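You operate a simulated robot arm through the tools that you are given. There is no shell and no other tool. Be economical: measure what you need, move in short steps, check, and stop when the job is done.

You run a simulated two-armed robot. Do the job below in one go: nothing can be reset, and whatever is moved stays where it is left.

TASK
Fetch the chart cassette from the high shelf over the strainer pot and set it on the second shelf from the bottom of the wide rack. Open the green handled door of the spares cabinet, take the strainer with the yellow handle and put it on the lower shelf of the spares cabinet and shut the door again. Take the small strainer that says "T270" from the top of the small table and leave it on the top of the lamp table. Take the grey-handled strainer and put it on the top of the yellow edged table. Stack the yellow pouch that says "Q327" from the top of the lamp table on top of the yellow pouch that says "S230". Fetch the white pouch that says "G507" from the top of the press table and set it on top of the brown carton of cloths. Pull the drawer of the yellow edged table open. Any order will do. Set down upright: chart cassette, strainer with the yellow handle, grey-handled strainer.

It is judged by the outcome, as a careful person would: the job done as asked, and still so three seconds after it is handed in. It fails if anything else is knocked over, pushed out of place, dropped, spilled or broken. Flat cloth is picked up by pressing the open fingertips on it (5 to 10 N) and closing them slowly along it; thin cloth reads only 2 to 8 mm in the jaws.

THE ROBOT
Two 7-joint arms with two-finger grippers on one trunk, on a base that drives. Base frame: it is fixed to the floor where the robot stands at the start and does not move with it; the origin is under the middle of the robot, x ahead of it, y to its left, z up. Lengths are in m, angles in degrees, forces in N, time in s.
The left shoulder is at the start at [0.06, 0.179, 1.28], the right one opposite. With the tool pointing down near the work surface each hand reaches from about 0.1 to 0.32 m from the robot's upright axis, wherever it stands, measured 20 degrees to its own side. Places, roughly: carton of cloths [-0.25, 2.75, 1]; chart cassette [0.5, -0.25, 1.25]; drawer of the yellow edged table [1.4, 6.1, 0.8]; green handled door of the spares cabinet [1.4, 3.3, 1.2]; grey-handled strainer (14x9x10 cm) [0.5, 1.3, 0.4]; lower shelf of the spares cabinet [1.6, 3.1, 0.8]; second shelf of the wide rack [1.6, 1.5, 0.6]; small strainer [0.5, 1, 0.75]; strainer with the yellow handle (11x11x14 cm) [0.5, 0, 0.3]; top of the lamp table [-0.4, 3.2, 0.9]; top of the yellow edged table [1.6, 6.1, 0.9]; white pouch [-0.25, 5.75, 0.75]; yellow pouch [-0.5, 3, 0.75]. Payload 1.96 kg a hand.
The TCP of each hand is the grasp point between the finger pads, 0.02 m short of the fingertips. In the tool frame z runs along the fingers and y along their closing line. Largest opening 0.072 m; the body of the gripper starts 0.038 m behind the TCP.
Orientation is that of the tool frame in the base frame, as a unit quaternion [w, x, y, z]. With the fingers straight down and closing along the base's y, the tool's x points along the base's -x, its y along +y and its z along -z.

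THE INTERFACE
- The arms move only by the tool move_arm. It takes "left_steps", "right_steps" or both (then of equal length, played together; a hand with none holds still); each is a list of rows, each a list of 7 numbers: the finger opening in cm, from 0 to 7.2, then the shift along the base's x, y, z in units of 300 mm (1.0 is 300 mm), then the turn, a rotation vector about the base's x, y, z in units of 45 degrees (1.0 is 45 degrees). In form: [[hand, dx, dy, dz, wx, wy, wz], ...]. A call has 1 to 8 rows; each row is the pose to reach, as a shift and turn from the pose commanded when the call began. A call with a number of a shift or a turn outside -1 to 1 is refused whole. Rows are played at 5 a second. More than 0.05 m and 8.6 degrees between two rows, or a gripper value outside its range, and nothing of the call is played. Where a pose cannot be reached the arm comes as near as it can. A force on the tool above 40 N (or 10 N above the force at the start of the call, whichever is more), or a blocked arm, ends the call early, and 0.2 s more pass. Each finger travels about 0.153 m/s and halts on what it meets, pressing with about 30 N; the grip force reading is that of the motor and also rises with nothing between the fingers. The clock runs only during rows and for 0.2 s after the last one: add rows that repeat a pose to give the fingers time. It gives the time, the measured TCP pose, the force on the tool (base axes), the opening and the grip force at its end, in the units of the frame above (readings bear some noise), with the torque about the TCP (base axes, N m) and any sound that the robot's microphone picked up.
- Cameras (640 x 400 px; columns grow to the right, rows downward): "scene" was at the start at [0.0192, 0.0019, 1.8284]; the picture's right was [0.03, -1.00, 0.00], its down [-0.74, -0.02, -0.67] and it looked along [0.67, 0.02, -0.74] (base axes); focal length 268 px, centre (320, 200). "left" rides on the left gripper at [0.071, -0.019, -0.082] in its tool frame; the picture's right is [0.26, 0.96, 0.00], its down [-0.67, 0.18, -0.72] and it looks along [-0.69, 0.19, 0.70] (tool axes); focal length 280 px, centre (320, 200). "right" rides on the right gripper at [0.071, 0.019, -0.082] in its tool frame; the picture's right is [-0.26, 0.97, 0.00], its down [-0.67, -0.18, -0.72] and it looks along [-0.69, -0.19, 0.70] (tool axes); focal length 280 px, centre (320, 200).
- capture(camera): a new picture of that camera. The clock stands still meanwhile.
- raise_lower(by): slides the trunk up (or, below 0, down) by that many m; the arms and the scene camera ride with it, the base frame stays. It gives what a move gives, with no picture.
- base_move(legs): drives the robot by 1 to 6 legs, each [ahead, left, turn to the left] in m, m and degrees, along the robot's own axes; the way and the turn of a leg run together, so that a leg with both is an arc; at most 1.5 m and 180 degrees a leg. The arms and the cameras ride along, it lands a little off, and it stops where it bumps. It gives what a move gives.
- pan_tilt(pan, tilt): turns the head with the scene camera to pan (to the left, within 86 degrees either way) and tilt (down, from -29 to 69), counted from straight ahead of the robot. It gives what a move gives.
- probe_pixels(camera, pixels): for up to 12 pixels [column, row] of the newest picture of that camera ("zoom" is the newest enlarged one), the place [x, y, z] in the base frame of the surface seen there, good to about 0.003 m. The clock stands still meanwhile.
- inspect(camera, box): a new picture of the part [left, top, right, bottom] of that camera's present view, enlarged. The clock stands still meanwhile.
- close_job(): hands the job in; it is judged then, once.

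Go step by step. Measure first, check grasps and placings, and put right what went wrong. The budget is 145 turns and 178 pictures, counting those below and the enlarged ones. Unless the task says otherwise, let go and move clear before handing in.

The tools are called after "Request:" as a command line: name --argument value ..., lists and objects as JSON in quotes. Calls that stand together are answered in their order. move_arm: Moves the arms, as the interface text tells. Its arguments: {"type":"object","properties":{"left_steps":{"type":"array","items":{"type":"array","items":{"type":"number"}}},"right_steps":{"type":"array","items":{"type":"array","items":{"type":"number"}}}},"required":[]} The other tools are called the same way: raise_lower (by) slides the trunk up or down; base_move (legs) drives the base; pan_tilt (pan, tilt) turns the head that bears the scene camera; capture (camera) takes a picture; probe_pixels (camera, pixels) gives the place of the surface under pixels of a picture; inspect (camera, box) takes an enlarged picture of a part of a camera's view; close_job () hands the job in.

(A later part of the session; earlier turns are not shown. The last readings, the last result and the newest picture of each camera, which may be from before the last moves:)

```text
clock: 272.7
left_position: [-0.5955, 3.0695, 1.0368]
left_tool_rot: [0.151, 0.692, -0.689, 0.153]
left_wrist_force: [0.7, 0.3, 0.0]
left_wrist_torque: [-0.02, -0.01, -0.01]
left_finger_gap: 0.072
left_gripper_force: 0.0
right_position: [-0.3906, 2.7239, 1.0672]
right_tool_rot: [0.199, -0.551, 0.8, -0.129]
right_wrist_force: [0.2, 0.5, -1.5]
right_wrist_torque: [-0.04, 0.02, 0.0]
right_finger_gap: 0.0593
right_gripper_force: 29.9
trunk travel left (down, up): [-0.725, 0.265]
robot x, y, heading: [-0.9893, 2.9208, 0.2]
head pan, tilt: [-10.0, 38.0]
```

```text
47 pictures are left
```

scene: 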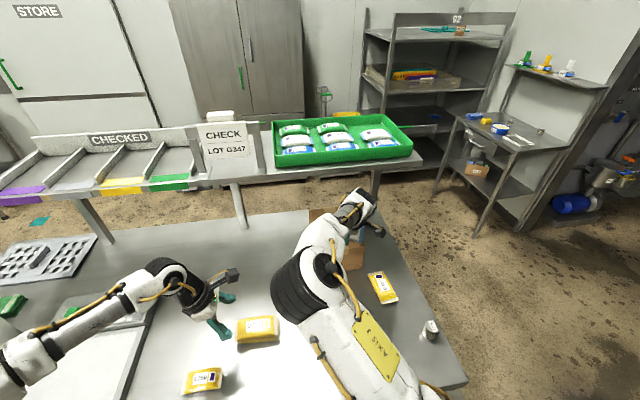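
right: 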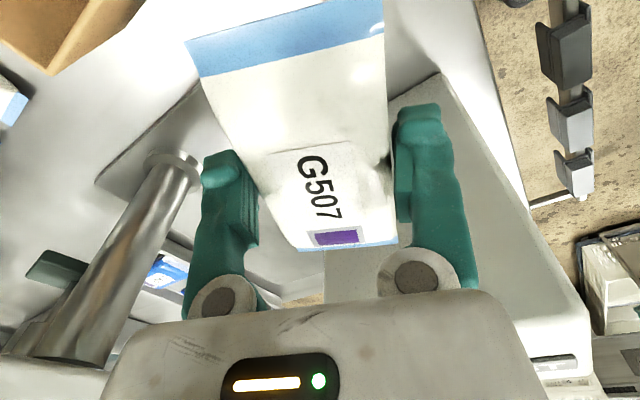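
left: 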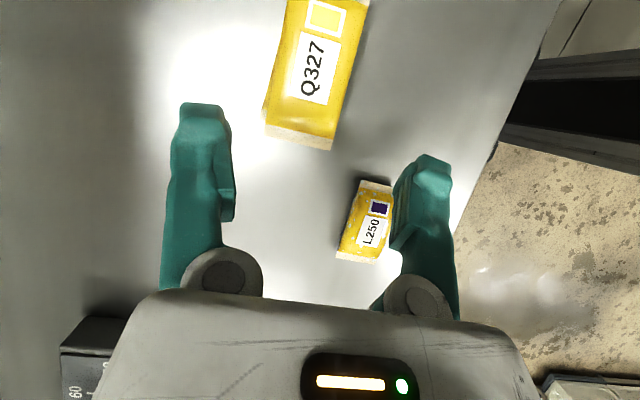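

I check the wrist's distance to the riser edge before the last centimetres.

Request:
inspect --camera "scene" --box '[300, 170, 400, 280]'

Request:
probe_pixels --camera "zoom" --pixels '[[320, 60], [345, 75], [380, 90], [350, 120], [370, 60], [250, 100], [340, 200], [390, 215], [310, 190]]'

```text
3.64 times, centred on (350, 225) of scene
```

zoom: 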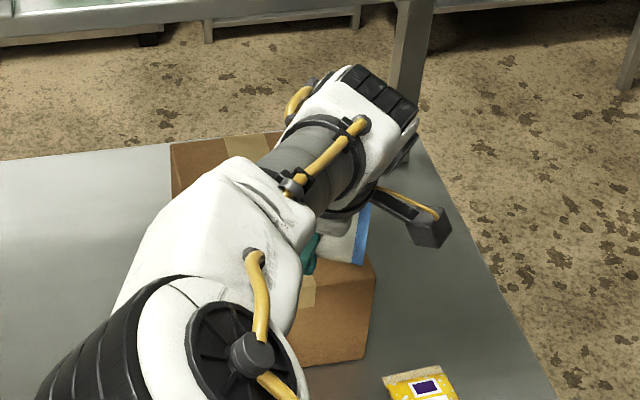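

```text
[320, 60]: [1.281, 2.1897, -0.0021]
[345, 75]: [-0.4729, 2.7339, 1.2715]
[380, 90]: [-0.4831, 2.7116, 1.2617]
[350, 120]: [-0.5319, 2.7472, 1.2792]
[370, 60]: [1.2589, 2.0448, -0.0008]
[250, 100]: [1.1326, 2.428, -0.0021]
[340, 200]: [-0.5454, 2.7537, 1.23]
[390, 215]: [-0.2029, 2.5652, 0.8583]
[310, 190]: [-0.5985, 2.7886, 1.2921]
```

The wrist's front is 8 cm behind the TCP, so there is room. I advance to x=-0.318 and lower onto the carton.

Request:
move_arm --right_steps '[[0, 0.08, 0, 0, 0, 0, 0], [0, 0.16, 0, 0, 0, 0, 0], [0, 0.24, 0, 0, 0, 0, 0], [0, 0.24, 0, -0.08, 0, 0, 0], [0, 0.24, 0, -0.15, 0, 0, 0]]'

Request:
capture --camera "right"

```text
clock: 273.9
left_position: [-0.5957, 3.0695, 1.037]
left_tool_rot: [0.151, 0.692, -0.689, 0.152]
left_wrist_force: [-0.6, 0.3, 0.0]
left_wrist_torque: [0.01, -0.02, 0.01]
left_finger_gap: 0.0718
left_gripper_force: 0.0
right_position: [-0.319, 2.7236, 1.0238]
right_tool_rot: [0.2, -0.552, 0.799, -0.129]
right_wrist_force: [-0.3, -0.9, -1.6]
right_wrist_torque: [0.0, -0.02, -0.02]
right_finger_gap: 0.0594
right_gripper_force: 29.8
trunk travel left (down, up): [-0.725, 0.265]
robot x, y, heading: [-0.9913, 2.9198, 0.1]
head pan, tilt: [-10.0, 38.0]
```

```text
45 pictures are left
```

right: 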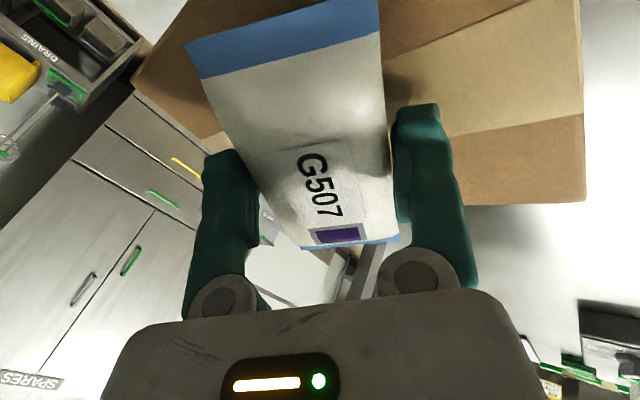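

The pouch is over the carton. I lower the last millimetres and open, then withdraw along the tool.

Request:
move_arm --right_steps '[[0, 0, 0, -0.012, 0, 0, 0], [2.5, 0, 0, -0.012, 0, 0, 0], [5, 0, 0, -0.012, 0, 0, 0], [6.2, 0, 0, -0.012, 0, 0, 0], [7.2, 0, 0, -0.012, 0, 0, 0], [7.2, 0, 0, -0.012, 0, 0, 0], [7.2, -0.03, 0, 0.05, 0, 0, 0], [7.2, -0.08, 0, 0.14, 0, 0, 0]]'

Request:
move_arm --right_steps '[[7.2, -0.12, 0, 0.06, 0, 0, 0], [7.2, -0.25, 0, 0.12, 0, 0, 0], [7.2, -0.4, 0, 0.12, 0, 0, 0], [7.2, -0.55, 0, 0.12, 0, 0, 0]]'

Request:
inspect --camera "scene" --box '[290, 170, 410, 280]'

Request:
capture --camera "right"

```text
clock: 275.7
left_position: [-0.5973, 3.0687, 1.0379]
left_tool_rot: [0.149, 0.693, -0.689, 0.153]
left_wrist_force: [0.7, -0.7, -0.1]
left_wrist_torque: [0.01, -0.01, 0.01]
left_finger_gap: 0.072
left_gripper_force: 0.1
right_position: [-0.3439, 2.7234, 1.0683]
right_tool_rot: [0.2, -0.552, 0.799, -0.13]
right_wrist_force: [0.0, 0.3, 1.1]
right_wrist_torque: [-0.03, -0.02, -0.03]
right_finger_gap: 0.0722
right_gripper_force: 0.1
trunk travel left (down, up): [-0.725, 0.265]
robot x, y, heading: [-0.9892, 2.9233, 0.1]
head pan, tilt: [-10.0, 38.0]
```

```text
clock: 276.7
left_position: [-0.5978, 3.0691, 1.0371]
left_tool_rot: [0.151, 0.692, -0.69, 0.152]
left_wrist_force: [-0.5, -0.6, 0.5]
left_wrist_torque: [-0.03, -0.02, -0.01]
left_finger_gap: 0.0721
left_gripper_force: 0.1
right_position: [-0.5114, 2.7245, 1.1015]
right_tool_rot: [0.202, -0.551, 0.799, -0.131]
right_wrist_force: [-0.1, 0.3, 0.1]
right_wrist_torque: [-0.01, -0.07, -0.05]
right_finger_gap: 0.0723
right_gripper_force: 0.1
trunk travel left (down, up): [-0.725, 0.265]
robot x, y, heading: [-0.9877, 2.9189, 0.1]
head pan, tilt: [-10.0, 38.0]
```

```text
3.64 times, centred on (350, 225) of scene
```

zoom: 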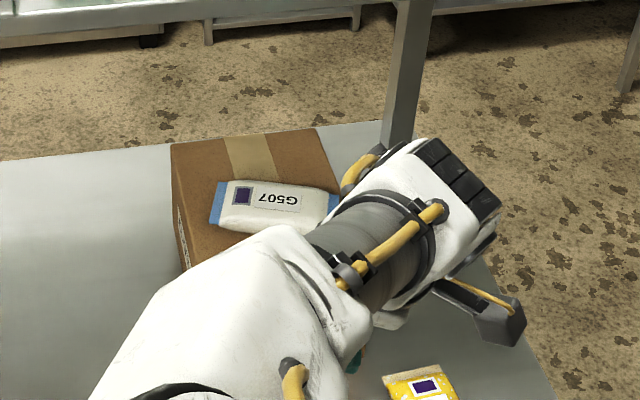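

```text
43 pictures are left
```

right: 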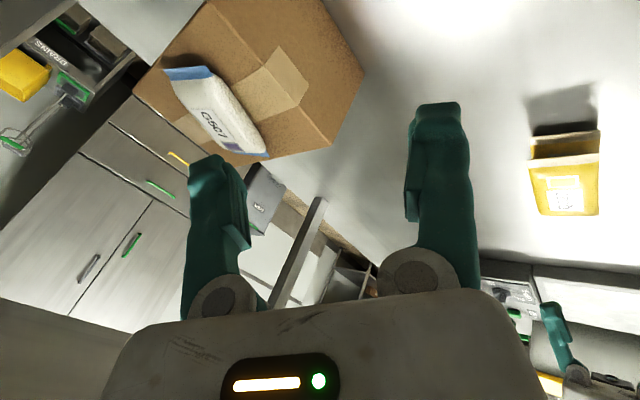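

G507 lies flat on the carton. Now the cassette: I back off and bring the left hand to a forward 45° pitch and the right hand to point down, in open space.

Request:
base_move --legs '[[-0.45, 0, 0]]'

Request:
move_arm --left_steps '[[7.2, 0, 0, 0, 0.11, 0, 0], [7.2, 0, 0, 0, 0.22, 0, 0], [7.2, 0, 0, 0, 0.33, 0, 0], [7.2, 0, 0, 0, 0.44, 0, 0], [7.2, 0, 0, 0, 0.55, 0, 0]]' --right_steps '[[7.2, 0, 0, 0, 0.036, 0.055, -0.151], [7.2, 0, 0, 0, 0.072, 0.11, -0.301], [7.2, 0, 0, 0, 0.107, 0.166, -0.452], [7.2, 0, 0, 0, 0.143, 0.221, -0.602], [7.2, 0, 0, 0, 0.179, 0.276, -0.753]]'

Request:
move_arm --left_steps '[[7.2, 0, 0, 0, 0, 0, -0.18], [7.2, 0, 0, 0, 0, 0, -0.36], [7.2, 0, 0, 0, 0, 0, -0.54], [7.2, 0, 0, 0, 0, 0, -0.72], [7.2, 0, 0, 0, 0, 0, -0.9], [7.2, 0, 0, 0, 0, 0, -1.0]]' --right_steps '[[7.2, 0, 0, 0, 0.036, 0.055, -0.151], [7.2, 0, 0, 0, 0.072, 0.11, -0.301], [7.2, 0, 0, 0, 0.107, 0.166, -0.452], [7.2, 0, 0, 0, 0.143, 0.221, -0.602], [7.2, 0, 0, 0, 0.179, 0.276, -0.753], [7.2, 0, 0, 0, 0.179, 0.276, -0.753]]'

Request:
move_arm --left_steps '[[7.2, 0, 0, 0, 0, 0, -0.18], [7.2, 0, 0, 0, 0, 0, -0.36], [7.2, 0, 0, 0, 0, 0, -0.54], [7.2, 0, 0, 0, 0, 0, -0.72], [7.2, 0, 0, 0, 0, 0, -0.9], [7.2, 0, 0, 0, 0, 0, -1.0]]'

Request:
move_arm --left_steps '[[7.2, 0, 0, 0, 0, -0.18, 0], [7.2, 0, 0, 0, 0, -0.36, 0], [7.2, 0, 0, 0, 0, -0.54, 0], [7.2, 0, 0, 0, 0, -0.72, 0], [7.2, 0, 0, 0, 0, -0.9, 0], [7.2, 0, 0, 0, 0, -1.0, 0]]'

Request:
capture --camera "scene"

```text
clock: 279.5
left_position: [-1.0579, 3.0712, 1.0367]
left_tool_rot: [0.149, 0.697, -0.685, 0.153]
left_wrist_force: [-0.5, -0.1, -0.4]
left_wrist_torque: [0.02, 0.0, -0.01]
left_finger_gap: 0.0719
left_gripper_force: 0.0
right_position: [-0.967, 2.7246, 1.1001]
right_tool_rot: [0.201, -0.556, 0.796, -0.128]
right_wrist_force: [0.3, 0.6, 0.1]
right_wrist_torque: [0.03, 0.02, 0.01]
right_finger_gap: 0.0721
right_gripper_force: 0.0
trunk travel left (down, up): [-0.725, 0.265]
robot x, y, heading: [-1.4474, 2.9146, 0.9]
head pan, tilt: [-10.0, 38.0]
```

```text
clock: 280.7
left_position: [-1.0573, 3.0699, 1.0359]
left_tool_rot: [-0.003, 0.713, -0.701, 0.001]
left_wrist_force: [0.3, 0.1, -0.6]
left_wrist_torque: [0.01, 0.0, -0.01]
left_finger_gap: 0.0719
left_gripper_force: 0.0
right_position: [-0.9661, 2.7236, 1.1018]
right_tool_rot: [0.106, -0.296, 0.947, -0.066]
right_wrist_force: [0.0, 0.4, -0.1]
right_wrist_torque: [-0.01, 0.01, -0.02]
right_finger_gap: 0.0722
right_gripper_force: 0.0
trunk travel left (down, up): [-0.725, 0.265]
robot x, y, heading: [-1.4486, 2.9174, 0.9]
head pan, tilt: [-10.0, 38.0]
```

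```text
clock: 282.1
left_position: [-1.057, 3.0702, 1.0356]
left_tool_rot: [0.002, -0.388, 0.921, -0.003]
left_wrist_force: [-0.3, 0.0, 0.3]
left_wrist_torque: [-0.01, 0.04, -0.02]
left_finger_gap: 0.0718
left_gripper_force: 0.0
right_position: [-0.9671, 2.7255, 1.0999]
right_tool_rot: [0.002, -0.005, 1.0, 0.004]
right_wrist_force: [-0.4, 0.0, 0.4]
right_wrist_torque: [0.02, 0.01, 0.02]
right_finger_gap: 0.0718
right_gripper_force: 0.0
trunk travel left (down, up): [-0.725, 0.265]
robot x, y, heading: [-1.4477, 2.9183, 0.8]
head pan, tilt: [-10.0, 38.0]
```

```text
clock: 283.5
left_position: [-1.0579, 3.0697, 1.036]
left_tool_rot: [0.0, -0.006, 1.0, -0.005]
left_wrist_force: [0.1, 0.7, 1.1]
left_wrist_torque: [-0.02, 0.01, 0.02]
left_finger_gap: 0.072
left_gripper_force: 0.0
right_position: [-0.9657, 2.7257, 1.1009]
right_tool_rot: [0.002, -0.005, 1.0, 0.004]
right_wrist_force: [-0.3, -0.3, 0.5]
right_wrist_torque: [0.0, 0.0, 0.03]
right_finger_gap: 0.0721
right_gripper_force: 0.2
trunk travel left (down, up): [-0.725, 0.265]
robot x, y, heading: [-1.4502, 2.9203, 0.9]
head pan, tilt: [-10.0, 38.0]
```

```text
clock: 284.9
left_position: [-1.024, 3.0661, 1.0365]
left_tool_rot: [0.382, -0.005, 0.924, -0.008]
left_wrist_force: [-0.1, -0.3, 0.1]
left_wrist_torque: [0.01, 0.01, 0.04]
left_finger_gap: 0.072
left_gripper_force: 0.1
left hand out of reach, approached as far as the arm can: row 4, 5, 6
right_position: [-0.967, 2.7254, 1.1]
right_tool_rot: [0.002, -0.006, 1.0, 0.004]
right_wrist_force: [0.1, -0.7, 0.9]
right_wrist_torque: [-0.01, -0.01, -0.02]
right_finger_gap: 0.0722
right_gripper_force: 0.1
trunk travel left (down, up): [-0.725, 0.265]
robot x, y, heading: [-1.4506, 2.9183, 0.7]
head pan, tilt: [-10.0, 38.0]
```

```text
42 pictures are left
```

scene: 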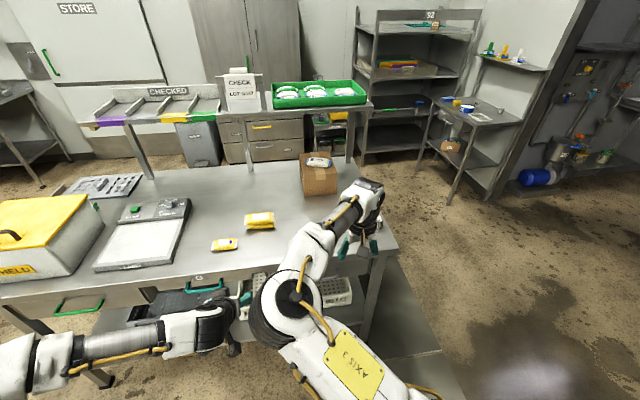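

All is in order on the lamp table. Before driving, I test the left hand's grasp pose for the cassette: yaw +90° with the 45° pitch kept (pointing left-down), trunk raised.

Request:
raise_lower --by 0.2

Request:
move_arm --left_steps '[[7.2, 0, 0, 0, 0, 0, 0.18], [7.2, 0, -0.03, 0, 0, 0, 0.36], [7.2, 0, -0.06, 0, 0, 0, 0.54], [7.2, 0, -0.1, 0, 0, 0, 0.72], [7.2, 0, -0.13, 0, 0, 0, 0.9], [7.2, 0, -0.15, 0, 0, 0, 1.0]]'

Request:
move_arm --left_steps '[[7.2, 0, -0.03, 0, 0, 0, 0.18], [7.2, 0, -0.06, 0, 0, 0, 0.36], [7.2, 0, -0.09, 0, 0, 0, 0.54], [7.2, 0, -0.12, 0, 0, 0, 0.72], [7.2, 0, -0.15, 0, 0, 0, 0.9], [7.2, 0, -0.15, 0, 0, 0, 1.0]]'

Request:
base_move --legs '[[0, -0.55, -0.7], [0.5, -0.5, 0], [0.5, -0.1, 0], [0, -1.5, 0], [0, -0.4, 0]]'

Request:
capture --camera "scene"

```text
clock: 287.0
left_position: [-1.022, 3.0653, 1.2357]
left_tool_rot: [0.383, -0.005, 0.924, -0.007]
left_wrist_force: [0.5, 0.0, 0.7]
left_wrist_torque: [0.01, 0.01, -0.01]
left_finger_gap: 0.0722
left_gripper_force: 0.0
right_position: [-0.967, 2.7256, 1.3008]
right_tool_rot: [0.001, -0.005, 1.0, 0.003]
right_wrist_force: [0.4, -0.9, -0.1]
right_wrist_torque: [0.02, 0.04, -0.01]
right_finger_gap: 0.0721
right_gripper_force: 0.1
trunk travel left (down, up): [-0.925, 0.065]
robot x, y, heading: [-1.4488, 2.9166, 0.7]
head pan, tilt: [-10.0, 38.0]
```

```text
clock: 288.4
left_position: [-1.0249, 3.0202, 1.2354]
left_tool_rot: [0.356, -0.359, 0.851, 0.141]
left_wrist_force: [0.7, -0.5, 1.2]
left_wrist_torque: [-0.01, 0.01, 0.02]
left_finger_gap: 0.0719
left_gripper_force: 0.0
right_position: [-0.9673, 2.7244, 1.3005]
right_tool_rot: [0.002, -0.006, 1.0, 0.004]
right_wrist_force: [-1.1, -0.7, -0.5]
right_wrist_torque: [0.02, 0.0, 0.01]
right_finger_gap: 0.0718
right_gripper_force: 0.2
trunk travel left (down, up): [-0.925, 0.065]
robot x, y, heading: [-1.4483, 2.9182, 1.1]
head pan, tilt: [-10.0, 38.0]
```

```text
clock: 289.8
left_position: [-1.0227, 2.9751, 1.2368]
left_tool_rot: [-0.275, 0.658, -0.648, -0.267]
left_wrist_force: [0.3, -0.1, -1.0]
left_wrist_torque: [0.01, -0.01, 0.0]
left_finger_gap: 0.0719
left_gripper_force: 0.0
right_position: [-0.9669, 2.7266, 1.3004]
right_tool_rot: [0.002, -0.007, 1.0, 0.003]
right_wrist_force: [-0.7, 0.6, 0.3]
right_wrist_torque: [0.03, -0.01, 0.0]
right_finger_gap: 0.0723
right_gripper_force: 0.1
trunk travel left (down, up): [-0.925, 0.065]
robot x, y, heading: [-1.4477, 2.9168, 0.9]
head pan, tilt: [-10.0, 38.0]
```

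```text
clock: 308.2
left_position: [-0.0375, -0.1065, 1.236]
left_tool_rot: [0.276, -0.652, 0.655, 0.264]
left_wrist_force: [0.2, -0.3, -0.6]
left_wrist_torque: [0.01, -0.03, 0.01]
left_finger_gap: 0.0719
left_gripper_force: 0.1
right_position: [0.014, -0.3568, 1.3011]
right_tool_rot: [0.002, 0.001, 1.0, 0.004]
right_wrist_force: [0.3, -0.6, 0.8]
right_wrist_torque: [0.02, 0.02, 0.02]
right_finger_gap: 0.0717
right_gripper_force: 0.0
trunk travel left (down, up): [-0.925, 0.065]
robot x, y, heading: [-0.4687, -0.1575, -0.1]
head pan, tilt: [-10.0, 38.0]
```

```text
41 pictures are left
```

scene: 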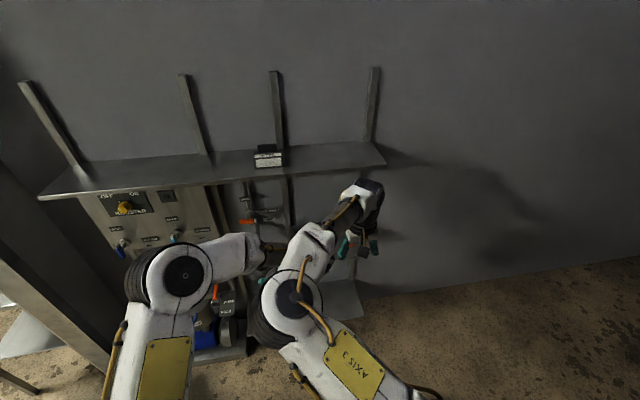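

The pose is reachable. I raise both hands above shelf height, then drive toward the cassette at scene (269,157).

Request:
move_arm --left_steps '[[7.2, 0, 0, 0.15, 0, 0, 0], [7.2, 0, 0, 0.3, 0, 0, 0], [7.2, 0, 0, 0.45, 0, 0, 0], [7.2, 0, 0, 0.6, 0, 0, 0], [7.2, 0, 0, 0.75, 0, 0, 0]]' --right_steps '[[7.2, -0.1, 0, 0.1, 0, 0, 0], [7.2, -0.2, 0, 0.2, 0, 0, 0], [7.2, -0.3, 0, 0.3, 0, 0, 0], [7.2, -0.4, 0, 0.4, 0, 0, 0], [7.2, -0.45, 0, 0.5, 0, 0, 0]]'

Request:
probe_pixels --camera "scene" --pixels '[[268, 160], [256, 162], [283, 161], [268, 149], [262, 148], [275, 148]]'

Request:
base_move --legs '[[0.4, 0, 0]]'

Request:
capture --camera "scene"

```text
clock: 309.4
left_position: [-0.0369, -0.1076, 1.4619]
left_tool_rot: [0.277, -0.652, 0.654, 0.264]
left_wrist_force: [-0.8, -0.5, 0.1]
left_wrist_torque: [-0.02, 0.03, -0.02]
left_finger_gap: 0.0721
left_gripper_force: 0.0
right_position: [-0.1233, -0.3588, 1.4513]
right_tool_rot: [0.003, 0.002, 1.0, 0.004]
right_wrist_force: [0.0, -0.2, -0.6]
right_wrist_torque: [-0.03, 0.0, -0.01]
right_finger_gap: 0.0721
right_gripper_force: 0.1
trunk travel left (down, up): [-0.925, 0.065]
robot x, y, heading: [-0.4661, -0.1621, 0.2]
head pan, tilt: [-10.0, 38.0]
```

```text
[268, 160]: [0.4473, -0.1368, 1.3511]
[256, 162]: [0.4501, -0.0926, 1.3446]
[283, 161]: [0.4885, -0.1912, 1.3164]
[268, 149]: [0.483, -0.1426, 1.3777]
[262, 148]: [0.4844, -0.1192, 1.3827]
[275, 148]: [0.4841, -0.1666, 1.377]
```

```text
clock: 311.9
left_position: [0.3683, -0.1022, 1.4623]
left_tool_rot: [-0.276, 0.655, -0.652, -0.265]
left_wrist_force: [-0.4, -0.9, 0.8]
left_wrist_torque: [-0.03, -0.03, 0.04]
left_finger_gap: 0.072
left_gripper_force: 0.0
right_position: [0.2841, -0.3543, 1.4503]
right_tool_rot: [0.002, -0.002, 1.0, 0.003]
right_wrist_force: [-0.7, 0.9, 0.3]
right_wrist_torque: [0.06, -0.04, -0.03]
right_finger_gap: 0.0717
right_gripper_force: 0.0
trunk travel left (down, up): [-0.925, 0.065]
robot x, y, heading: [-0.0622, -0.1613, 0.5]
head pan, tilt: [-10.0, 38.0]
```

```text
40 pictures are left
```

scene: 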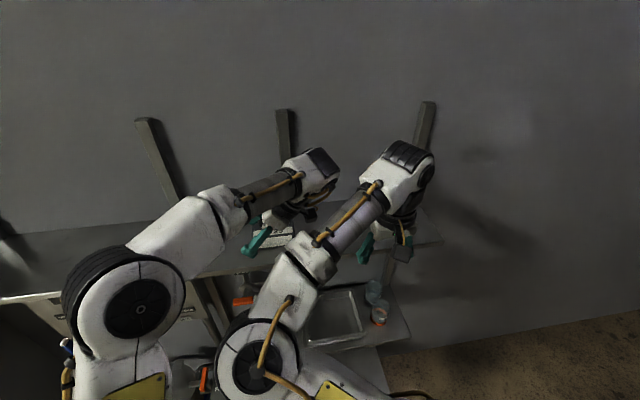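

The right hand is in the way of the left wrist; I move it outward, drive 9 cm more, then look from the left camera.

Request:
move_arm --right_steps '[[7.2, -0.03, -0.15, 0, 0, 0, 0], [7.2, -0.06, -0.3, 0, 0, 0, 0], [7.2, -0.1, -0.45, 0, 0, 0, 0], [7.2, -0.15, -0.55, 0, 0, 0, 0]]'

Request:
base_move --legs '[[0.09, 0, -0.3]]'

Request:
move_arm --left_steps '[[7.2, 0.03, -0.12, -0.02, 0, 0, 0], [7.2, 0.06, -0.22, -0.04, 0, 0, 0], [7.2, 0.1, -0.31, -0.06, 0, 0, 0]]'

Request:
capture --camera "left"

```text
clock: 312.9
left_position: [0.3685, -0.1059, 1.4632]
left_tool_rot: [-0.276, 0.655, -0.652, -0.264]
left_wrist_force: [1.1, -0.3, 0.0]
left_wrist_torque: [0.01, -0.01, 0.03]
left_finger_gap: 0.072
left_gripper_force: 0.0
right_position: [0.2394, -0.5192, 1.4497]
right_tool_rot: [0.002, -0.003, 1.0, 0.004]
right_wrist_force: [-0.2, -1.3, -0.2]
right_wrist_torque: [0.01, 0.01, 0.03]
right_finger_gap: 0.0722
right_gripper_force: 0.0
trunk travel left (down, up): [-0.925, 0.065]
robot x, y, heading: [-0.0597, -0.1558, 0.4]
head pan, tilt: [-10.0, 38.0]
```

```text
clock: 314.1
left_position: [0.4543, -0.1055, 1.4639]
left_tool_rot: [-0.279, 0.653, -0.653, -0.264]
left_wrist_force: [0.3, -0.1, -0.5]
left_wrist_torque: [0.01, -0.02, -0.04]
left_finger_gap: 0.0721
left_gripper_force: 0.0
right_position: [0.3231, -0.52, 1.4513]
right_tool_rot: [0.004, 0.0, 1.0, 0.004]
right_wrist_force: [-0.9, 0.6, 0.1]
right_wrist_torque: [0.0, -0.01, -0.03]
right_finger_gap: 0.0721
right_gripper_force: 0.0
trunk travel left (down, up): [-0.925, 0.065]
robot x, y, heading: [0.0298, -0.16, 0.2]
head pan, tilt: [-10.0, 38.0]
```

```text
clock: 315.1
left_position: [0.4992, -0.1659, 1.4801]
left_tool_rot: [-0.271, 0.689, -0.63, -0.233]
left_wrist_force: [-0.2, -0.2, -0.1]
left_wrist_torque: [0.0, -0.03, 0.02]
left_finger_gap: 0.072
left_gripper_force: 0.1
right_position: [0.3227, -0.5252, 1.4491]
right_tool_rot: [0.0, 0.016, 1.0, 0.003]
right_wrist_force: [0.1, 0.1, 0.7]
right_wrist_torque: [-0.03, 0.01, 0.01]
right_finger_gap: 0.072
right_gripper_force: 0.0
trunk travel left (down, up): [-0.925, 0.065]
robot x, y, heading: [0.0317, -0.1547, 0.2]
head pan, tilt: [-10.0, 38.0]
stopped in row 3 (left hand): the arm was blocked; the commanded pose is now the measured one
```

```text
39 pictures are left
```

left: 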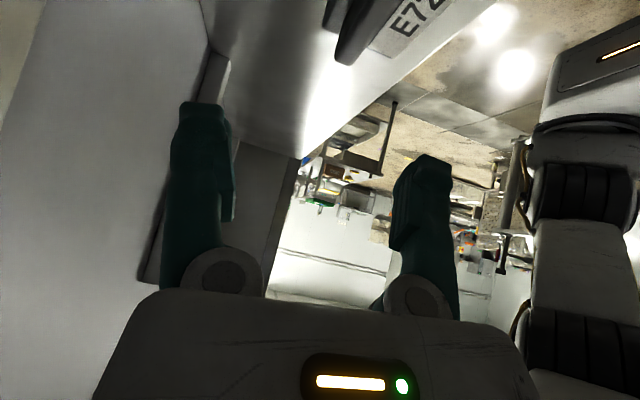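

The arms touched each other: the right elbow is turned inward. I back the left hand off, and lower and spread the right hand in front of the shelf.

Request:
move_arm --left_steps '[[7.2, -0.03, 0.1, 0, 0, 0, 0], [7.2, -0.06, 0.2, 0, 0, 0, 0]]'

Request:
move_arm --right_steps '[[7.2, -0.08, -0.06, -0.12, 0, 0, 0], [7.2, -0.16, -0.12, -0.24, 0, 0, 0], [7.2, -0.16, -0.18, -0.38, 0, 0, 0], [7.2, -0.16, -0.2, -0.53, 0, 0, 0], [7.2, -0.16, -0.2, -0.68, 0, 0, 0], [7.2, -0.16, -0.2, -0.83, 0, 0, 0], [7.2, -0.16, -0.2, -0.98, 0, 0, 0]]'

Request:
move_arm --right_steps '[[7.2, 0, 0, -0.15, 0, 0, 0], [7.2, 0, 0, -0.3, 0, 0, 0], [7.2, 0, 0, -0.45, 0, 0, 0]]'

Request:
capture --camera "scene"

```text
clock: 315.7
left_position: [0.48, -0.1083, 1.4813]
left_tool_rot: [-0.271, 0.688, -0.631, -0.234]
left_wrist_force: [0.8, 0.6, -0.4]
left_wrist_torque: [-0.02, -0.03, -0.03]
left_finger_gap: 0.072
left_gripper_force: 0.0
right_position: [0.3222, -0.5243, 1.449]
right_tool_rot: [0.0, 0.015, 1.0, 0.004]
right_wrist_force: [-0.4, 0.2, -0.4]
right_wrist_torque: [-0.02, -0.03, -0.05]
right_finger_gap: 0.0721
right_gripper_force: 0.0
trunk travel left (down, up): [-0.925, 0.065]
robot x, y, heading: [0.0316, -0.1564, 0.3]
head pan, tilt: [-10.0, 38.0]
```

```text
clock: 317.3
left_position: [0.4825, -0.1112, 1.4818]
left_tool_rot: [-0.272, 0.687, -0.631, -0.235]
left_wrist_force: [0.1, 0.0, 0.0]
left_wrist_torque: [0.03, 0.0, 0.01]
left_finger_gap: 0.0721
left_gripper_force: 0.0
right_position: [0.2762, -0.5878, 1.153]
right_tool_rot: [-0.001, 0.017, 1.0, 0.005]
right_wrist_force: [0.7, -0.1, 0.4]
right_wrist_torque: [0.04, 0.04, 0.0]
right_finger_gap: 0.0721
right_gripper_force: 0.0
trunk travel left (down, up): [-0.925, 0.065]
robot x, y, heading: [0.0322, -0.1575, 0.4]
head pan, tilt: [-10.0, 38.0]
```

```text
clock: 318.1
left_position: [0.4815, -0.1095, 1.4805]
left_tool_rot: [-0.272, 0.687, -0.631, -0.235]
left_wrist_force: [-0.3, -0.3, 0.4]
left_wrist_torque: [-0.02, -0.03, 0.02]
left_finger_gap: 0.0718
left_gripper_force: 0.0
right_position: [0.2768, -0.5853, 1.0183]
right_tool_rot: [-0.001, 0.016, 1.0, 0.004]
right_wrist_force: [0.5, 0.6, 0.0]
right_wrist_torque: [-0.01, -0.01, 0.0]
right_finger_gap: 0.0717
right_gripper_force: 0.0
trunk travel left (down, up): [-0.925, 0.065]
robot x, y, heading: [0.0319, -0.1587, 0.3]
head pan, tilt: [-10.0, 38.0]
```

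```text
38 pictures are left
```

scene: 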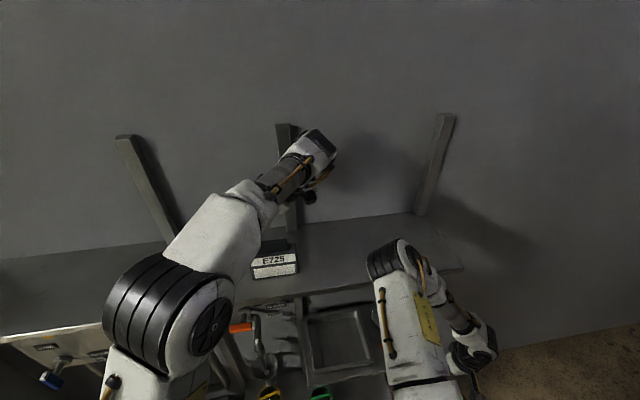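

The right arm is out of the way. I correct the left yaw by -5° and move to the pre-grasp again.

Request:
move_arm --left_steps '[[7.2, 0.01, -0.09, -0.03, 0, 0, -0.05], [7.2, 0.02, -0.18, -0.07, 0, 0, -0.1], [7.2, 0.03, -0.267, -0.12, 0, 0, -0.11]]'

Request:
capture --camera "left"

Request:
inspect --camera "scene" --box '[220, 110, 360, 290]'

```text
clock: 318.9
left_position: [0.4907, -0.1924, 1.4433]
left_tool_rot: [-0.281, 0.66, -0.66, -0.224]
left_wrist_force: [0.3, -0.4, -0.1]
left_wrist_torque: [-0.01, 0.02, -0.02]
left_finger_gap: 0.0719
left_gripper_force: 0.2
right_position: [0.2771, -0.5871, 1.0174]
right_tool_rot: [-0.001, 0.015, 1.0, 0.005]
right_wrist_force: [1.1, 0.0, 0.5]
right_wrist_torque: [0.06, 0.02, -0.02]
right_finger_gap: 0.0722
right_gripper_force: 0.0
trunk travel left (down, up): [-0.925, 0.065]
robot x, y, heading: [0.0308, -0.1579, 0.5]
head pan, tilt: [-10.0, 38.0]
```

```text
37 pictures are left
```

left: 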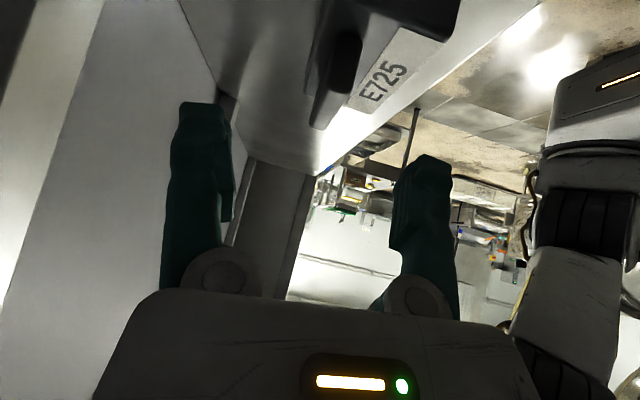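

```text
2.22 times, centred on (290, 200) of scene
```

zoom: 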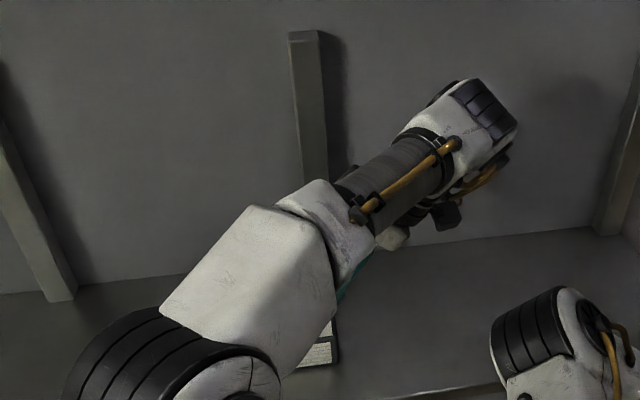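

Pre-grasp reached; the handle shows at (338,75) between the fingers. I measure it.

Request:
probe_pixels --camera "left" --pixels '[[345, 60], [330, 100], [325, 120], [310, 75], [350, 40], [315, 110], [400, 45], [300, 130], [360, 80]]'

Request:
inspect --camera "left" --box '[260, 0, 460, 150]'

```text
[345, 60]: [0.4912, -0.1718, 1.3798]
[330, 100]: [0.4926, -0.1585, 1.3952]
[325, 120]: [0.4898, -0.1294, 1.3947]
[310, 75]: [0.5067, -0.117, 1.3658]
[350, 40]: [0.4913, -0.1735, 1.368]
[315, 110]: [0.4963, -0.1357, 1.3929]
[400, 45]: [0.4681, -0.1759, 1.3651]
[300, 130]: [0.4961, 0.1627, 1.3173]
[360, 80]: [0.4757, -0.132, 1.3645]
```

```text
2.67 times, centred on (360, 75) of left
```

zoom: 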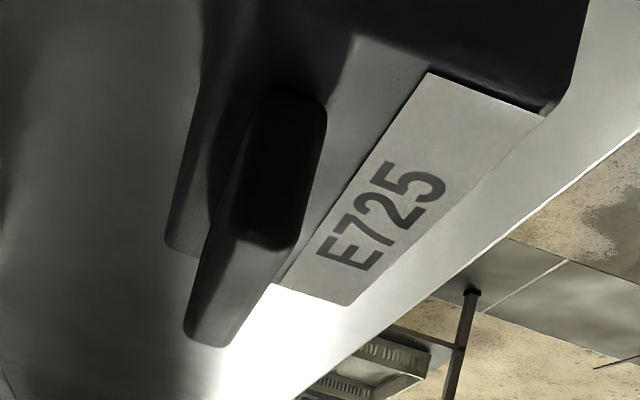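

The handle is centred at x≈0.492, top z 1.395. I advance along the tool, close fully and test-lift.

Request:
move_arm --left_steps '[[7.2, 0.0, 0.05, -0.06, 0, 0, 0], [7.2, 0.003, 0.1, -0.12, 0, 0, 0], [7.2, 0.005, 0.15, -0.172, 0, 0, 0], [7.2, 0.005, 0.15, -0.172, 0, 0, 0]]'

Request:
move_arm --left_steps '[[5, 0, 0, 0, 0, 0, 0], [3, 0, 0, 0, 0, 0, 0], [1.5, 0, 0, 0, 0, 0, 0], [0, 0, 0, 0, 0, 0, 0], [0, 0, 0, 0, 0, 0, 0], [0, 0, 0, 0.05, 0, 0, 0], [0, 0, 0, 0.12, 0, 0, 0]]'

Request:
capture --camera "left"

```text
clock: 319.9
left_position: [0.4924, -0.1447, 1.3906]
left_tool_rot: [0.281, -0.659, 0.662, 0.221]
left_wrist_force: [-0.2, 0.8, -0.3]
left_wrist_torque: [-0.06, 0.0, 0.02]
left_finger_gap: 0.072
left_gripper_force: 0.0
right_position: [0.275, -0.5868, 1.0189]
right_tool_rot: [-0.001, 0.015, 1.0, 0.005]
right_wrist_force: [-0.3, 0.7, -0.1]
right_wrist_torque: [-0.01, 0.01, 0.01]
right_finger_gap: 0.072
right_gripper_force: 0.1
trunk travel left (down, up): [-0.925, 0.065]
robot x, y, heading: [0.0275, -0.1587, 0.3]
head pan, tilt: [-10.0, 38.0]
```

```text
clock: 321.5
left_position: [0.4918, -0.1443, 1.4281]
left_tool_rot: [0.281, -0.659, 0.661, 0.222]
left_wrist_force: [0.2, -0.3, -1.3]
left_wrist_torque: [-0.02, -0.03, -0.02]
left_finger_gap: 0.013
left_gripper_force: 29.7
right_position: [0.2754, -0.5867, 1.0183]
right_tool_rot: [-0.001, 0.016, 1.0, 0.004]
right_wrist_force: [0.2, -1.0, -0.1]
right_wrist_torque: [0.03, -0.01, 0.03]
right_finger_gap: 0.0719
right_gripper_force: 0.2
trunk travel left (down, up): [-0.925, 0.065]
robot x, y, heading: [0.0308, -0.1581, 0.2]
head pan, tilt: [-10.0, 38.0]
```

```text
34 pictures are left
```

left: 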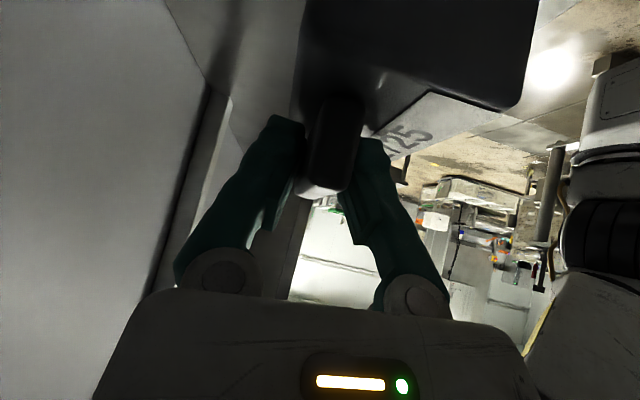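

The cassette is held (gap 13 mm). I back off, turn the hand to point forward, tuck the right hand, lower the trunk and drive round toward the rack.

Request:
base_move --legs '[[-0.47, 0, 0]]'

Request:
move_arm --left_steps '[[0, 0, 0.03, 0, 0, 0, -0.18], [0, 0, 0.06, -0.05, 0, 0, -0.36], [0, 0, 0.1, -0.1, 0, 0, -0.54], [0, 0, 0.15, -0.15, 0, 0, -0.72], [0, 0, 0.2, -0.2, 0, 0, -0.9], [0, 0, 0.2, -0.25, 0, 0, -1.0]]' --right_steps '[[7.2, 0, 0.12, 0, 0, 0, 0], [7.2, 0, 0.24, 0, 0, 0, 0], [7.2, 0, 0.36, 0, 0, 0, 0], [7.2, 0, 0.48, 0, 0, 0, 0], [7.2, 0, 0.58, 0, 0, 0, 0], [7.2, 0, 0.65, 0, 0, 0, 0]]'

Request:
move_arm --left_steps '[[0, 0, 0.03, 0, 0, 0, -0.18], [0, 0, 0.06, -0.05, 0, 0, -0.36], [0, 0, 0.1, -0.1, 0, 0, -0.54], [0, 0, 0.13, -0.15, 0, 0, -0.72], [0, 0, 0.15, -0.2, 0, 0, -0.9], [0, 0, 0.15, -0.25, 0, 0, -1.0]]'

Request:
base_move --legs '[[0, 1.0, 0], [0, 0.85, 0], [0.75, 0, 0]]'

Request:
raise_lower --by -0.35

Request:
pan_tilt --pan 0 --tilt 30

Request:
capture --camera "scene"

```text
clock: 324.3
left_position: [0.0166, -0.1449, 1.4262]
left_tool_rot: [-0.279, 0.662, -0.658, -0.224]
left_wrist_force: [1.1, 0.5, -2.2]
left_wrist_torque: [-0.03, -0.03, -0.03]
left_finger_gap: 0.0127
left_gripper_force: 30.0
right_position: [-0.1952, -0.5878, 1.0177]
right_tool_rot: [-0.001, 0.011, 1.0, 0.004]
right_wrist_force: [0.6, -0.6, 0.2]
right_wrist_torque: [0.0, 0.02, 0.02]
right_finger_gap: 0.072
right_gripper_force: 0.0
trunk travel left (down, up): [-0.925, 0.065]
robot x, y, heading: [-0.4453, -0.1634, 0.5]
head pan, tilt: [-10.0, 38.0]
```

```text
clock: 325.7
left_position: [0.0155, -0.0848, 1.3536]
left_tool_rot: [0.345, -0.359, 0.861, 0.099]
left_wrist_force: [0.4, -0.4, -1.5]
left_wrist_torque: [-0.01, -0.04, 0.05]
left_finger_gap: 0.0132
left_gripper_force: 30.5
right_position: [-0.196, -0.3931, 1.0187]
right_tool_rot: [-0.001, 0.01, 1.0, 0.005]
right_wrist_force: [0.4, 0.4, -0.5]
right_wrist_torque: [0.02, -0.03, 0.03]
right_finger_gap: 0.0723
right_gripper_force: 0.0
trunk travel left (down, up): [-0.925, 0.065]
robot x, y, heading: [-0.4476, -0.1623, 0.8]
head pan, tilt: [-10.0, 38.0]
```

```text
clock: 327.1
left_position: [0.0162, -0.0377, 1.2772]
left_tool_rot: [0.355, -0.003, 0.934, -0.041]
left_wrist_force: [0.6, -0.7, -1.8]
left_wrist_torque: [-0.03, 0.03, -0.01]
left_finger_gap: 0.0131
left_gripper_force: 30.0
right_position: [-0.1959, -0.3948, 1.0197]
right_tool_rot: [-0.001, 0.012, 1.0, 0.004]
right_wrist_force: [0.6, 1.3, 0.4]
right_wrist_torque: [-0.05, 0.0, 0.01]
right_finger_gap: 0.072
right_gripper_force: 0.2
trunk travel left (down, up): [-0.925, 0.065]
robot x, y, heading: [-0.442, -0.1649, 0.9]
head pan, tilt: [-10.0, 38.0]
```

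```text
clock: 340.1
left_position: [0.7217, 1.8402, 1.2776]
left_tool_rot: [0.356, -0.009, 0.934, -0.038]
left_wrist_force: [0.0, -0.3, -1.0]
left_wrist_torque: [0.0, -0.02, -0.02]
left_finger_gap: 0.0129
left_gripper_force: 30.1
right_position: [0.513, 1.4811, 1.0203]
right_tool_rot: [0.0, 0.005, 1.0, 0.004]
right_wrist_force: [-0.5, -0.6, 0.4]
right_wrist_torque: [0.01, 0.03, 0.04]
right_finger_gap: 0.072
right_gripper_force: 0.2
trunk travel left (down, up): [-0.925, 0.065]
robot x, y, heading: [0.2616, 1.7136, 1.5]
head pan, tilt: [-10.0, 38.0]
```

```text
clock: 343.5
left_position: [0.7224, 1.8411, 0.9284]
left_tool_rot: [0.357, -0.009, 0.933, -0.037]
left_wrist_force: [0.3, 0.1, -1.2]
left_wrist_torque: [-0.01, 0.01, -0.02]
left_finger_gap: 0.0126
left_gripper_force: 30.3
right_position: [0.5153, 1.481, 0.6696]
right_tool_rot: [-0.001, 0.006, 1.0, 0.004]
right_wrist_force: [-0.2, -0.5, 0.0]
right_wrist_torque: [-0.02, -0.02, 0.01]
right_finger_gap: 0.072
right_gripper_force: 0.1
trunk travel left (down, up): [-0.575, 0.415]
robot x, y, heading: [0.2629, 1.7123, 1.6]
head pan, tilt: [-10.0, 38.0]
```

```text
clock: 344.2
left_position: [0.7213, 1.8406, 0.9268]
left_tool_rot: [0.356, -0.009, 0.934, -0.037]
left_wrist_force: [-0.6, 0.4, -1.6]
left_wrist_torque: [-0.02, 0.02, 0.02]
left_finger_gap: 0.0126
left_gripper_force: 29.9
right_position: [0.514, 1.4827, 0.6698]
right_tool_rot: [-0.001, 0.005, 1.0, 0.004]
right_wrist_force: [0.3, 0.4, -0.7]
right_wrist_torque: [0.03, 0.0, -0.02]
right_finger_gap: 0.072
right_gripper_force: 0.2
trunk travel left (down, up): [-0.575, 0.415]
robot x, y, heading: [0.2659, 1.7062, 1.7]
head pan, tilt: [0.0, 30.0]
```

```text
33 pictures are left
```

scene: 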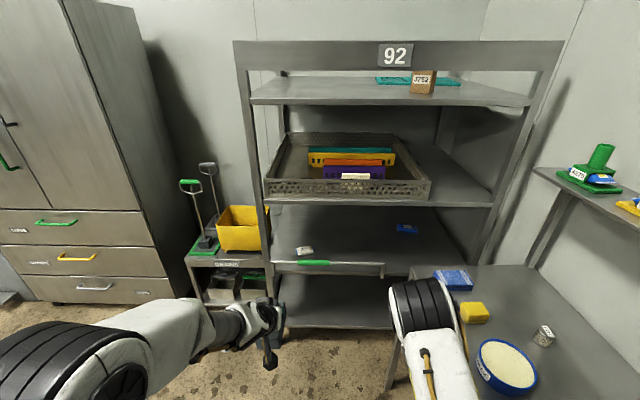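

The second shelf shows a small white item at (303,250), a blue pouch at (407,229) and a pole along its front edge at (270–385,263). I measure the opening.

Request:
probe_pixels --camera "scene" --pixels '[[303, 250], [407, 229], [315, 263], [383, 268], [275, 262], [350, 240], [350, 275], [300, 205], [450, 205], [400, 255], [270, 200], [430, 245]]'

Request:
inspect --camera "scene" --box '[250, 180, 450, 290]'

```text
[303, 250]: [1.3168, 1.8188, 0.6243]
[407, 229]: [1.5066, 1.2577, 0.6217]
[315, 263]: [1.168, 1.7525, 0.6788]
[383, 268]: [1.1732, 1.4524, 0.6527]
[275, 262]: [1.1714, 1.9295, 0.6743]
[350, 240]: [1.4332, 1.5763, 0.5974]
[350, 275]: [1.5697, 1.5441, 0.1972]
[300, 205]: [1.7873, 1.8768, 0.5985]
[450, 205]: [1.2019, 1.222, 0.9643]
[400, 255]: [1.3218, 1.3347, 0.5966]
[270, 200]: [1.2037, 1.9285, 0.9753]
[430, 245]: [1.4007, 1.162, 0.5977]
```

```text
3.20 times, centred on (350, 235) of scene
```

zoom: 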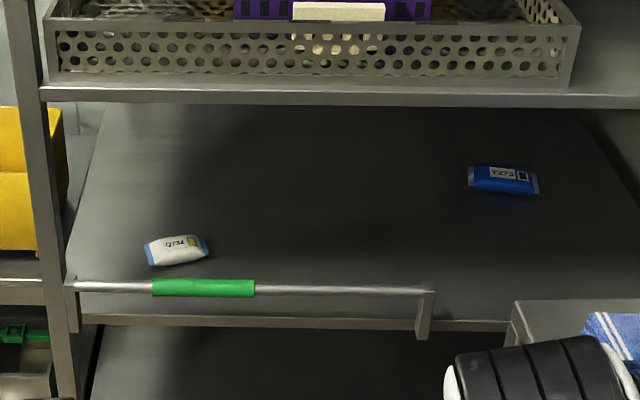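

The rail (z≈0.68, x 1.17) must be crossed under the third shelf (z 0.964). I will place the cassette near (1.40,1.70). First I check my right elbow's position and raise the right hand clear.

Request:
probe_pixels --camera "scene" --pixels '[[420, 290], [400, 310], [440, 300], [430, 350], [262, 310], [270, 345]]'

Request:
move_arm --right_steps '[[7.2, -0.03, 0, 0.15, 0, 0, 0], [7.2, -0.06, 0, 0.3, 0, 0, 0], [7.2, -0.1, 0, 0.45, 0, 0, 0], [7.2, -0.15, 0, 0.6, 0, 0, 0], [7.2, -0.2, 0, 0.75, 0, 0, 0], [7.2, -0.25, 0, 0.9, 0, 0, 0]]' --left_steps '[[0, 0.1, -0.05, 0, 0, 0, 0], [0, 0.2, -0.1, 0, 0, 0, 0], [0, 0.3, -0.15, 0, 0, 0, 0], [0, 0.4, -0.2, 0, 0, 0, 0], [0, 0.45, -0.25, 0, 0, 0, 0], [0, 0.48, -0.28, 0, 0, 0, 0]]'

Request:
raise_lower --by -0.12

Request:
base_move --legs '[[0.2, 0, -1.6]]'

Request:
capture --camera "scene"

```text
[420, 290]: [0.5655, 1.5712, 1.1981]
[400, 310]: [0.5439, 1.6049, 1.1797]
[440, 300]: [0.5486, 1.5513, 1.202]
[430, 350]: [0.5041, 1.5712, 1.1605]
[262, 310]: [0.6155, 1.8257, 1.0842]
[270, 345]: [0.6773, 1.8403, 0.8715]
```

```text
clock: 345.6
left_position: [0.8663, 1.7564, 0.928]
left_tool_rot: [0.357, -0.01, 0.933, -0.037]
left_wrist_force: [0.0, -0.2, -1.8]
left_wrist_torque: [0.0, -0.03, -0.02]
left_finger_gap: 0.0132
left_gripper_force: 30.4
right_position: [0.5452, 1.4471, 0.8697]
right_tool_rot: [-0.002, 0.004, 1.0, 0.005]
right_wrist_force: [-0.7, 0.3, 0.6]
right_wrist_torque: [-0.02, 0.01, 0.0]
right_finger_gap: 0.072
right_gripper_force: 0.1
right hand out of reach, approached as far as the arm can: row 1, 2, 3, 4, 5, 6
trunk travel left (down, up): [-0.575, 0.415]
robot x, y, heading: [0.2606, 1.7132, 1.5]
head pan, tilt: [0.0, 30.0]
```

```text
clock: 347.1
left_position: [0.8662, 1.7575, 0.8079]
left_tool_rot: [0.357, -0.009, 0.933, -0.038]
left_wrist_force: [0.8, 0.0, -1.3]
left_wrist_torque: [-0.05, -0.01, 0.01]
left_finger_gap: 0.0129
left_gripper_force: 29.8
right_position: [0.545, 1.4471, 0.7493]
right_tool_rot: [-0.002, 0.005, 1.0, 0.005]
right_wrist_force: [0.3, 0.2, -0.6]
right_wrist_torque: [0.01, -0.03, 0.02]
right_finger_gap: 0.0721
right_gripper_force: 0.1
trunk travel left (down, up): [-0.455, 0.535]
robot x, y, heading: [0.2638, 1.7139, 1.5]
head pan, tilt: [0.0, 30.0]
```

```text
clock: 348.1
left_position: [0.9256, 1.7524, 0.8079]
left_tool_rot: [0.355, -0.006, 0.934, -0.039]
left_wrist_force: [0.2, -0.5, -0.3]
left_wrist_torque: [0.0, 0.02, 0.0]
left_finger_gap: 0.0128
left_gripper_force: 29.8
right_position: [0.5977, 1.4447, 0.7475]
right_tool_rot: [-0.013, 0.015, 1.0, 0.007]
right_wrist_force: [-1.3, -0.3, 0.3]
right_wrist_torque: [-0.02, -0.07, -0.02]
right_finger_gap: 0.0717
right_gripper_force: 0.0
trunk travel left (down, up): [-0.455, 0.535]
robot x, y, heading: [0.3197, 1.7088, 1.1]
head pan, tilt: [0.0, 30.0]
stopped in leg 1: the force on the tool passed its limit at 106 N (the readings are from after the stop); the commanded pose is now the measured one
```

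```text
31 pictures are left
```

scene: 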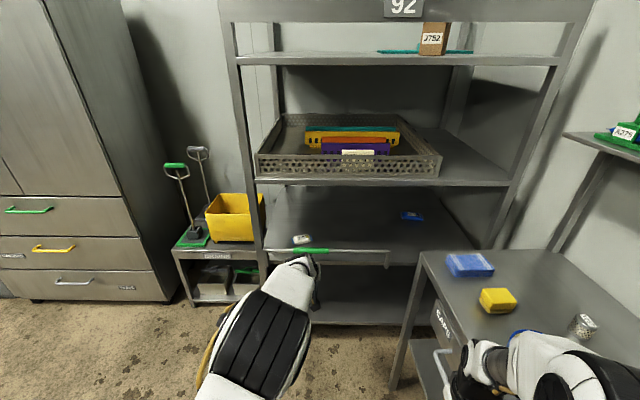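

The right hand met the small table's side handle. I back off slightly, shift left, bring the left hand back to y≈1.71, and go forward again.

Request:
base_move --legs '[[-0.06, 0, 0], [0, 0.14, -1.2]]'

Request:
move_arm --left_steps '[[0, 0, -0.15, -0.03, 0, 0, 0], [0, 0, -0.3, -0.06, 0, 0, 0], [0, 0, -0.45, -0.09, 0, 0, 0], [0, 0, -0.58, -0.11, 0, 0, 0]]'

Request:
base_move --legs '[[0.29, 0, 0]]'

Request:
capture --camera "scene"

Request:
capture --camera "left"

```text
clock: 350.0
left_position: [0.8664, 1.8796, 0.8082]
left_tool_rot: [0.356, 0.005, 0.934, -0.043]
left_wrist_force: [0.1, 0.6, -0.7]
left_wrist_torque: [-0.03, -0.01, -0.04]
left_finger_gap: 0.0132
left_gripper_force: 30.1
right_position: [0.5307, 1.5798, 0.7488]
right_tool_rot: [-0.011, 0.026, 1.0, 0.006]
right_wrist_force: [0.4, -0.1, -0.3]
right_wrist_torque: [-0.01, -0.02, -0.02]
right_finger_gap: 0.0719
right_gripper_force: 0.0
trunk travel left (down, up): [-0.455, 0.535]
robot x, y, heading: [0.2614, 1.8529, -0.6]
head pan, tilt: [0.0, 30.0]
```

```text
clock: 351.0
left_position: [0.8687, 1.704, 0.7757]
left_tool_rot: [0.355, 0.004, 0.934, -0.041]
left_wrist_force: [-0.3, 0.4, -1.5]
left_wrist_torque: [0.0, 0.03, 0.0]
left_finger_gap: 0.0131
left_gripper_force: 30.1
right_position: [0.5305, 1.5781, 0.7476]
right_tool_rot: [-0.012, 0.026, 1.0, 0.007]
right_wrist_force: [-0.6, 0.2, 0.2]
right_wrist_torque: [0.01, 0.02, 0.0]
right_finger_gap: 0.0721
right_gripper_force: 0.1
trunk travel left (down, up): [-0.455, 0.535]
robot x, y, heading: [0.2584, 1.8511, -0.2]
head pan, tilt: [0.0, 30.0]
```

```text
clock: 353.0
left_position: [1.1538, 1.7019, 0.7751]
left_tool_rot: [0.355, 0.006, 0.934, -0.043]
left_wrist_force: [0.1, 0.5, -1.0]
left_wrist_torque: [0.03, 0.01, 0.01]
left_finger_gap: 0.0129
left_gripper_force: 29.7
right_position: [0.8153, 1.5771, 0.7473]
right_tool_rot: [-0.012, 0.027, 1.0, 0.008]
right_wrist_force: [0.5, 0.3, 0.4]
right_wrist_torque: [0.02, 0.0, -0.02]
right_finger_gap: 0.0721
right_gripper_force: 0.0
trunk travel left (down, up): [-0.455, 0.535]
robot x, y, heading: [0.5452, 1.8535, -0.6]
head pan, tilt: [0.0, 30.0]
```

```text
30 pictures are left
```

scene: 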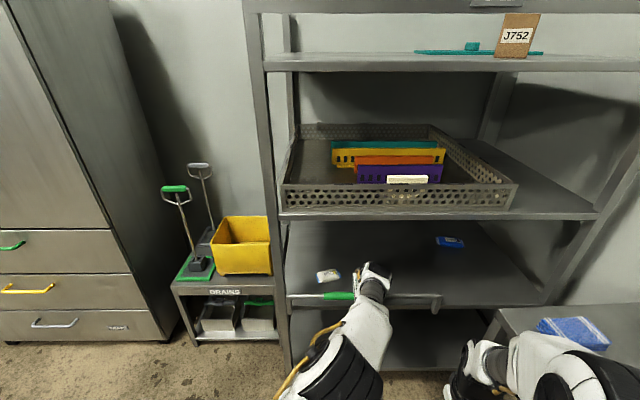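

```text
29 pictures are left
```

left: 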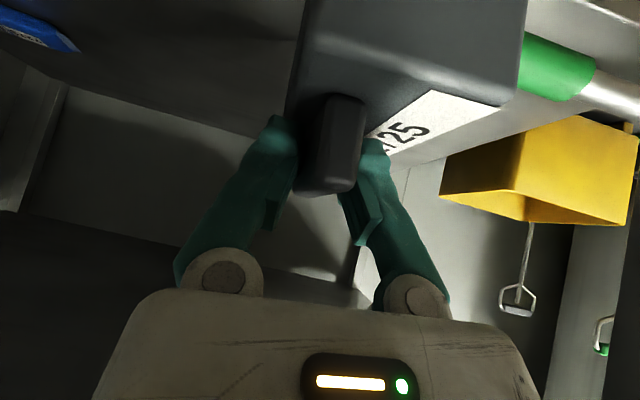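

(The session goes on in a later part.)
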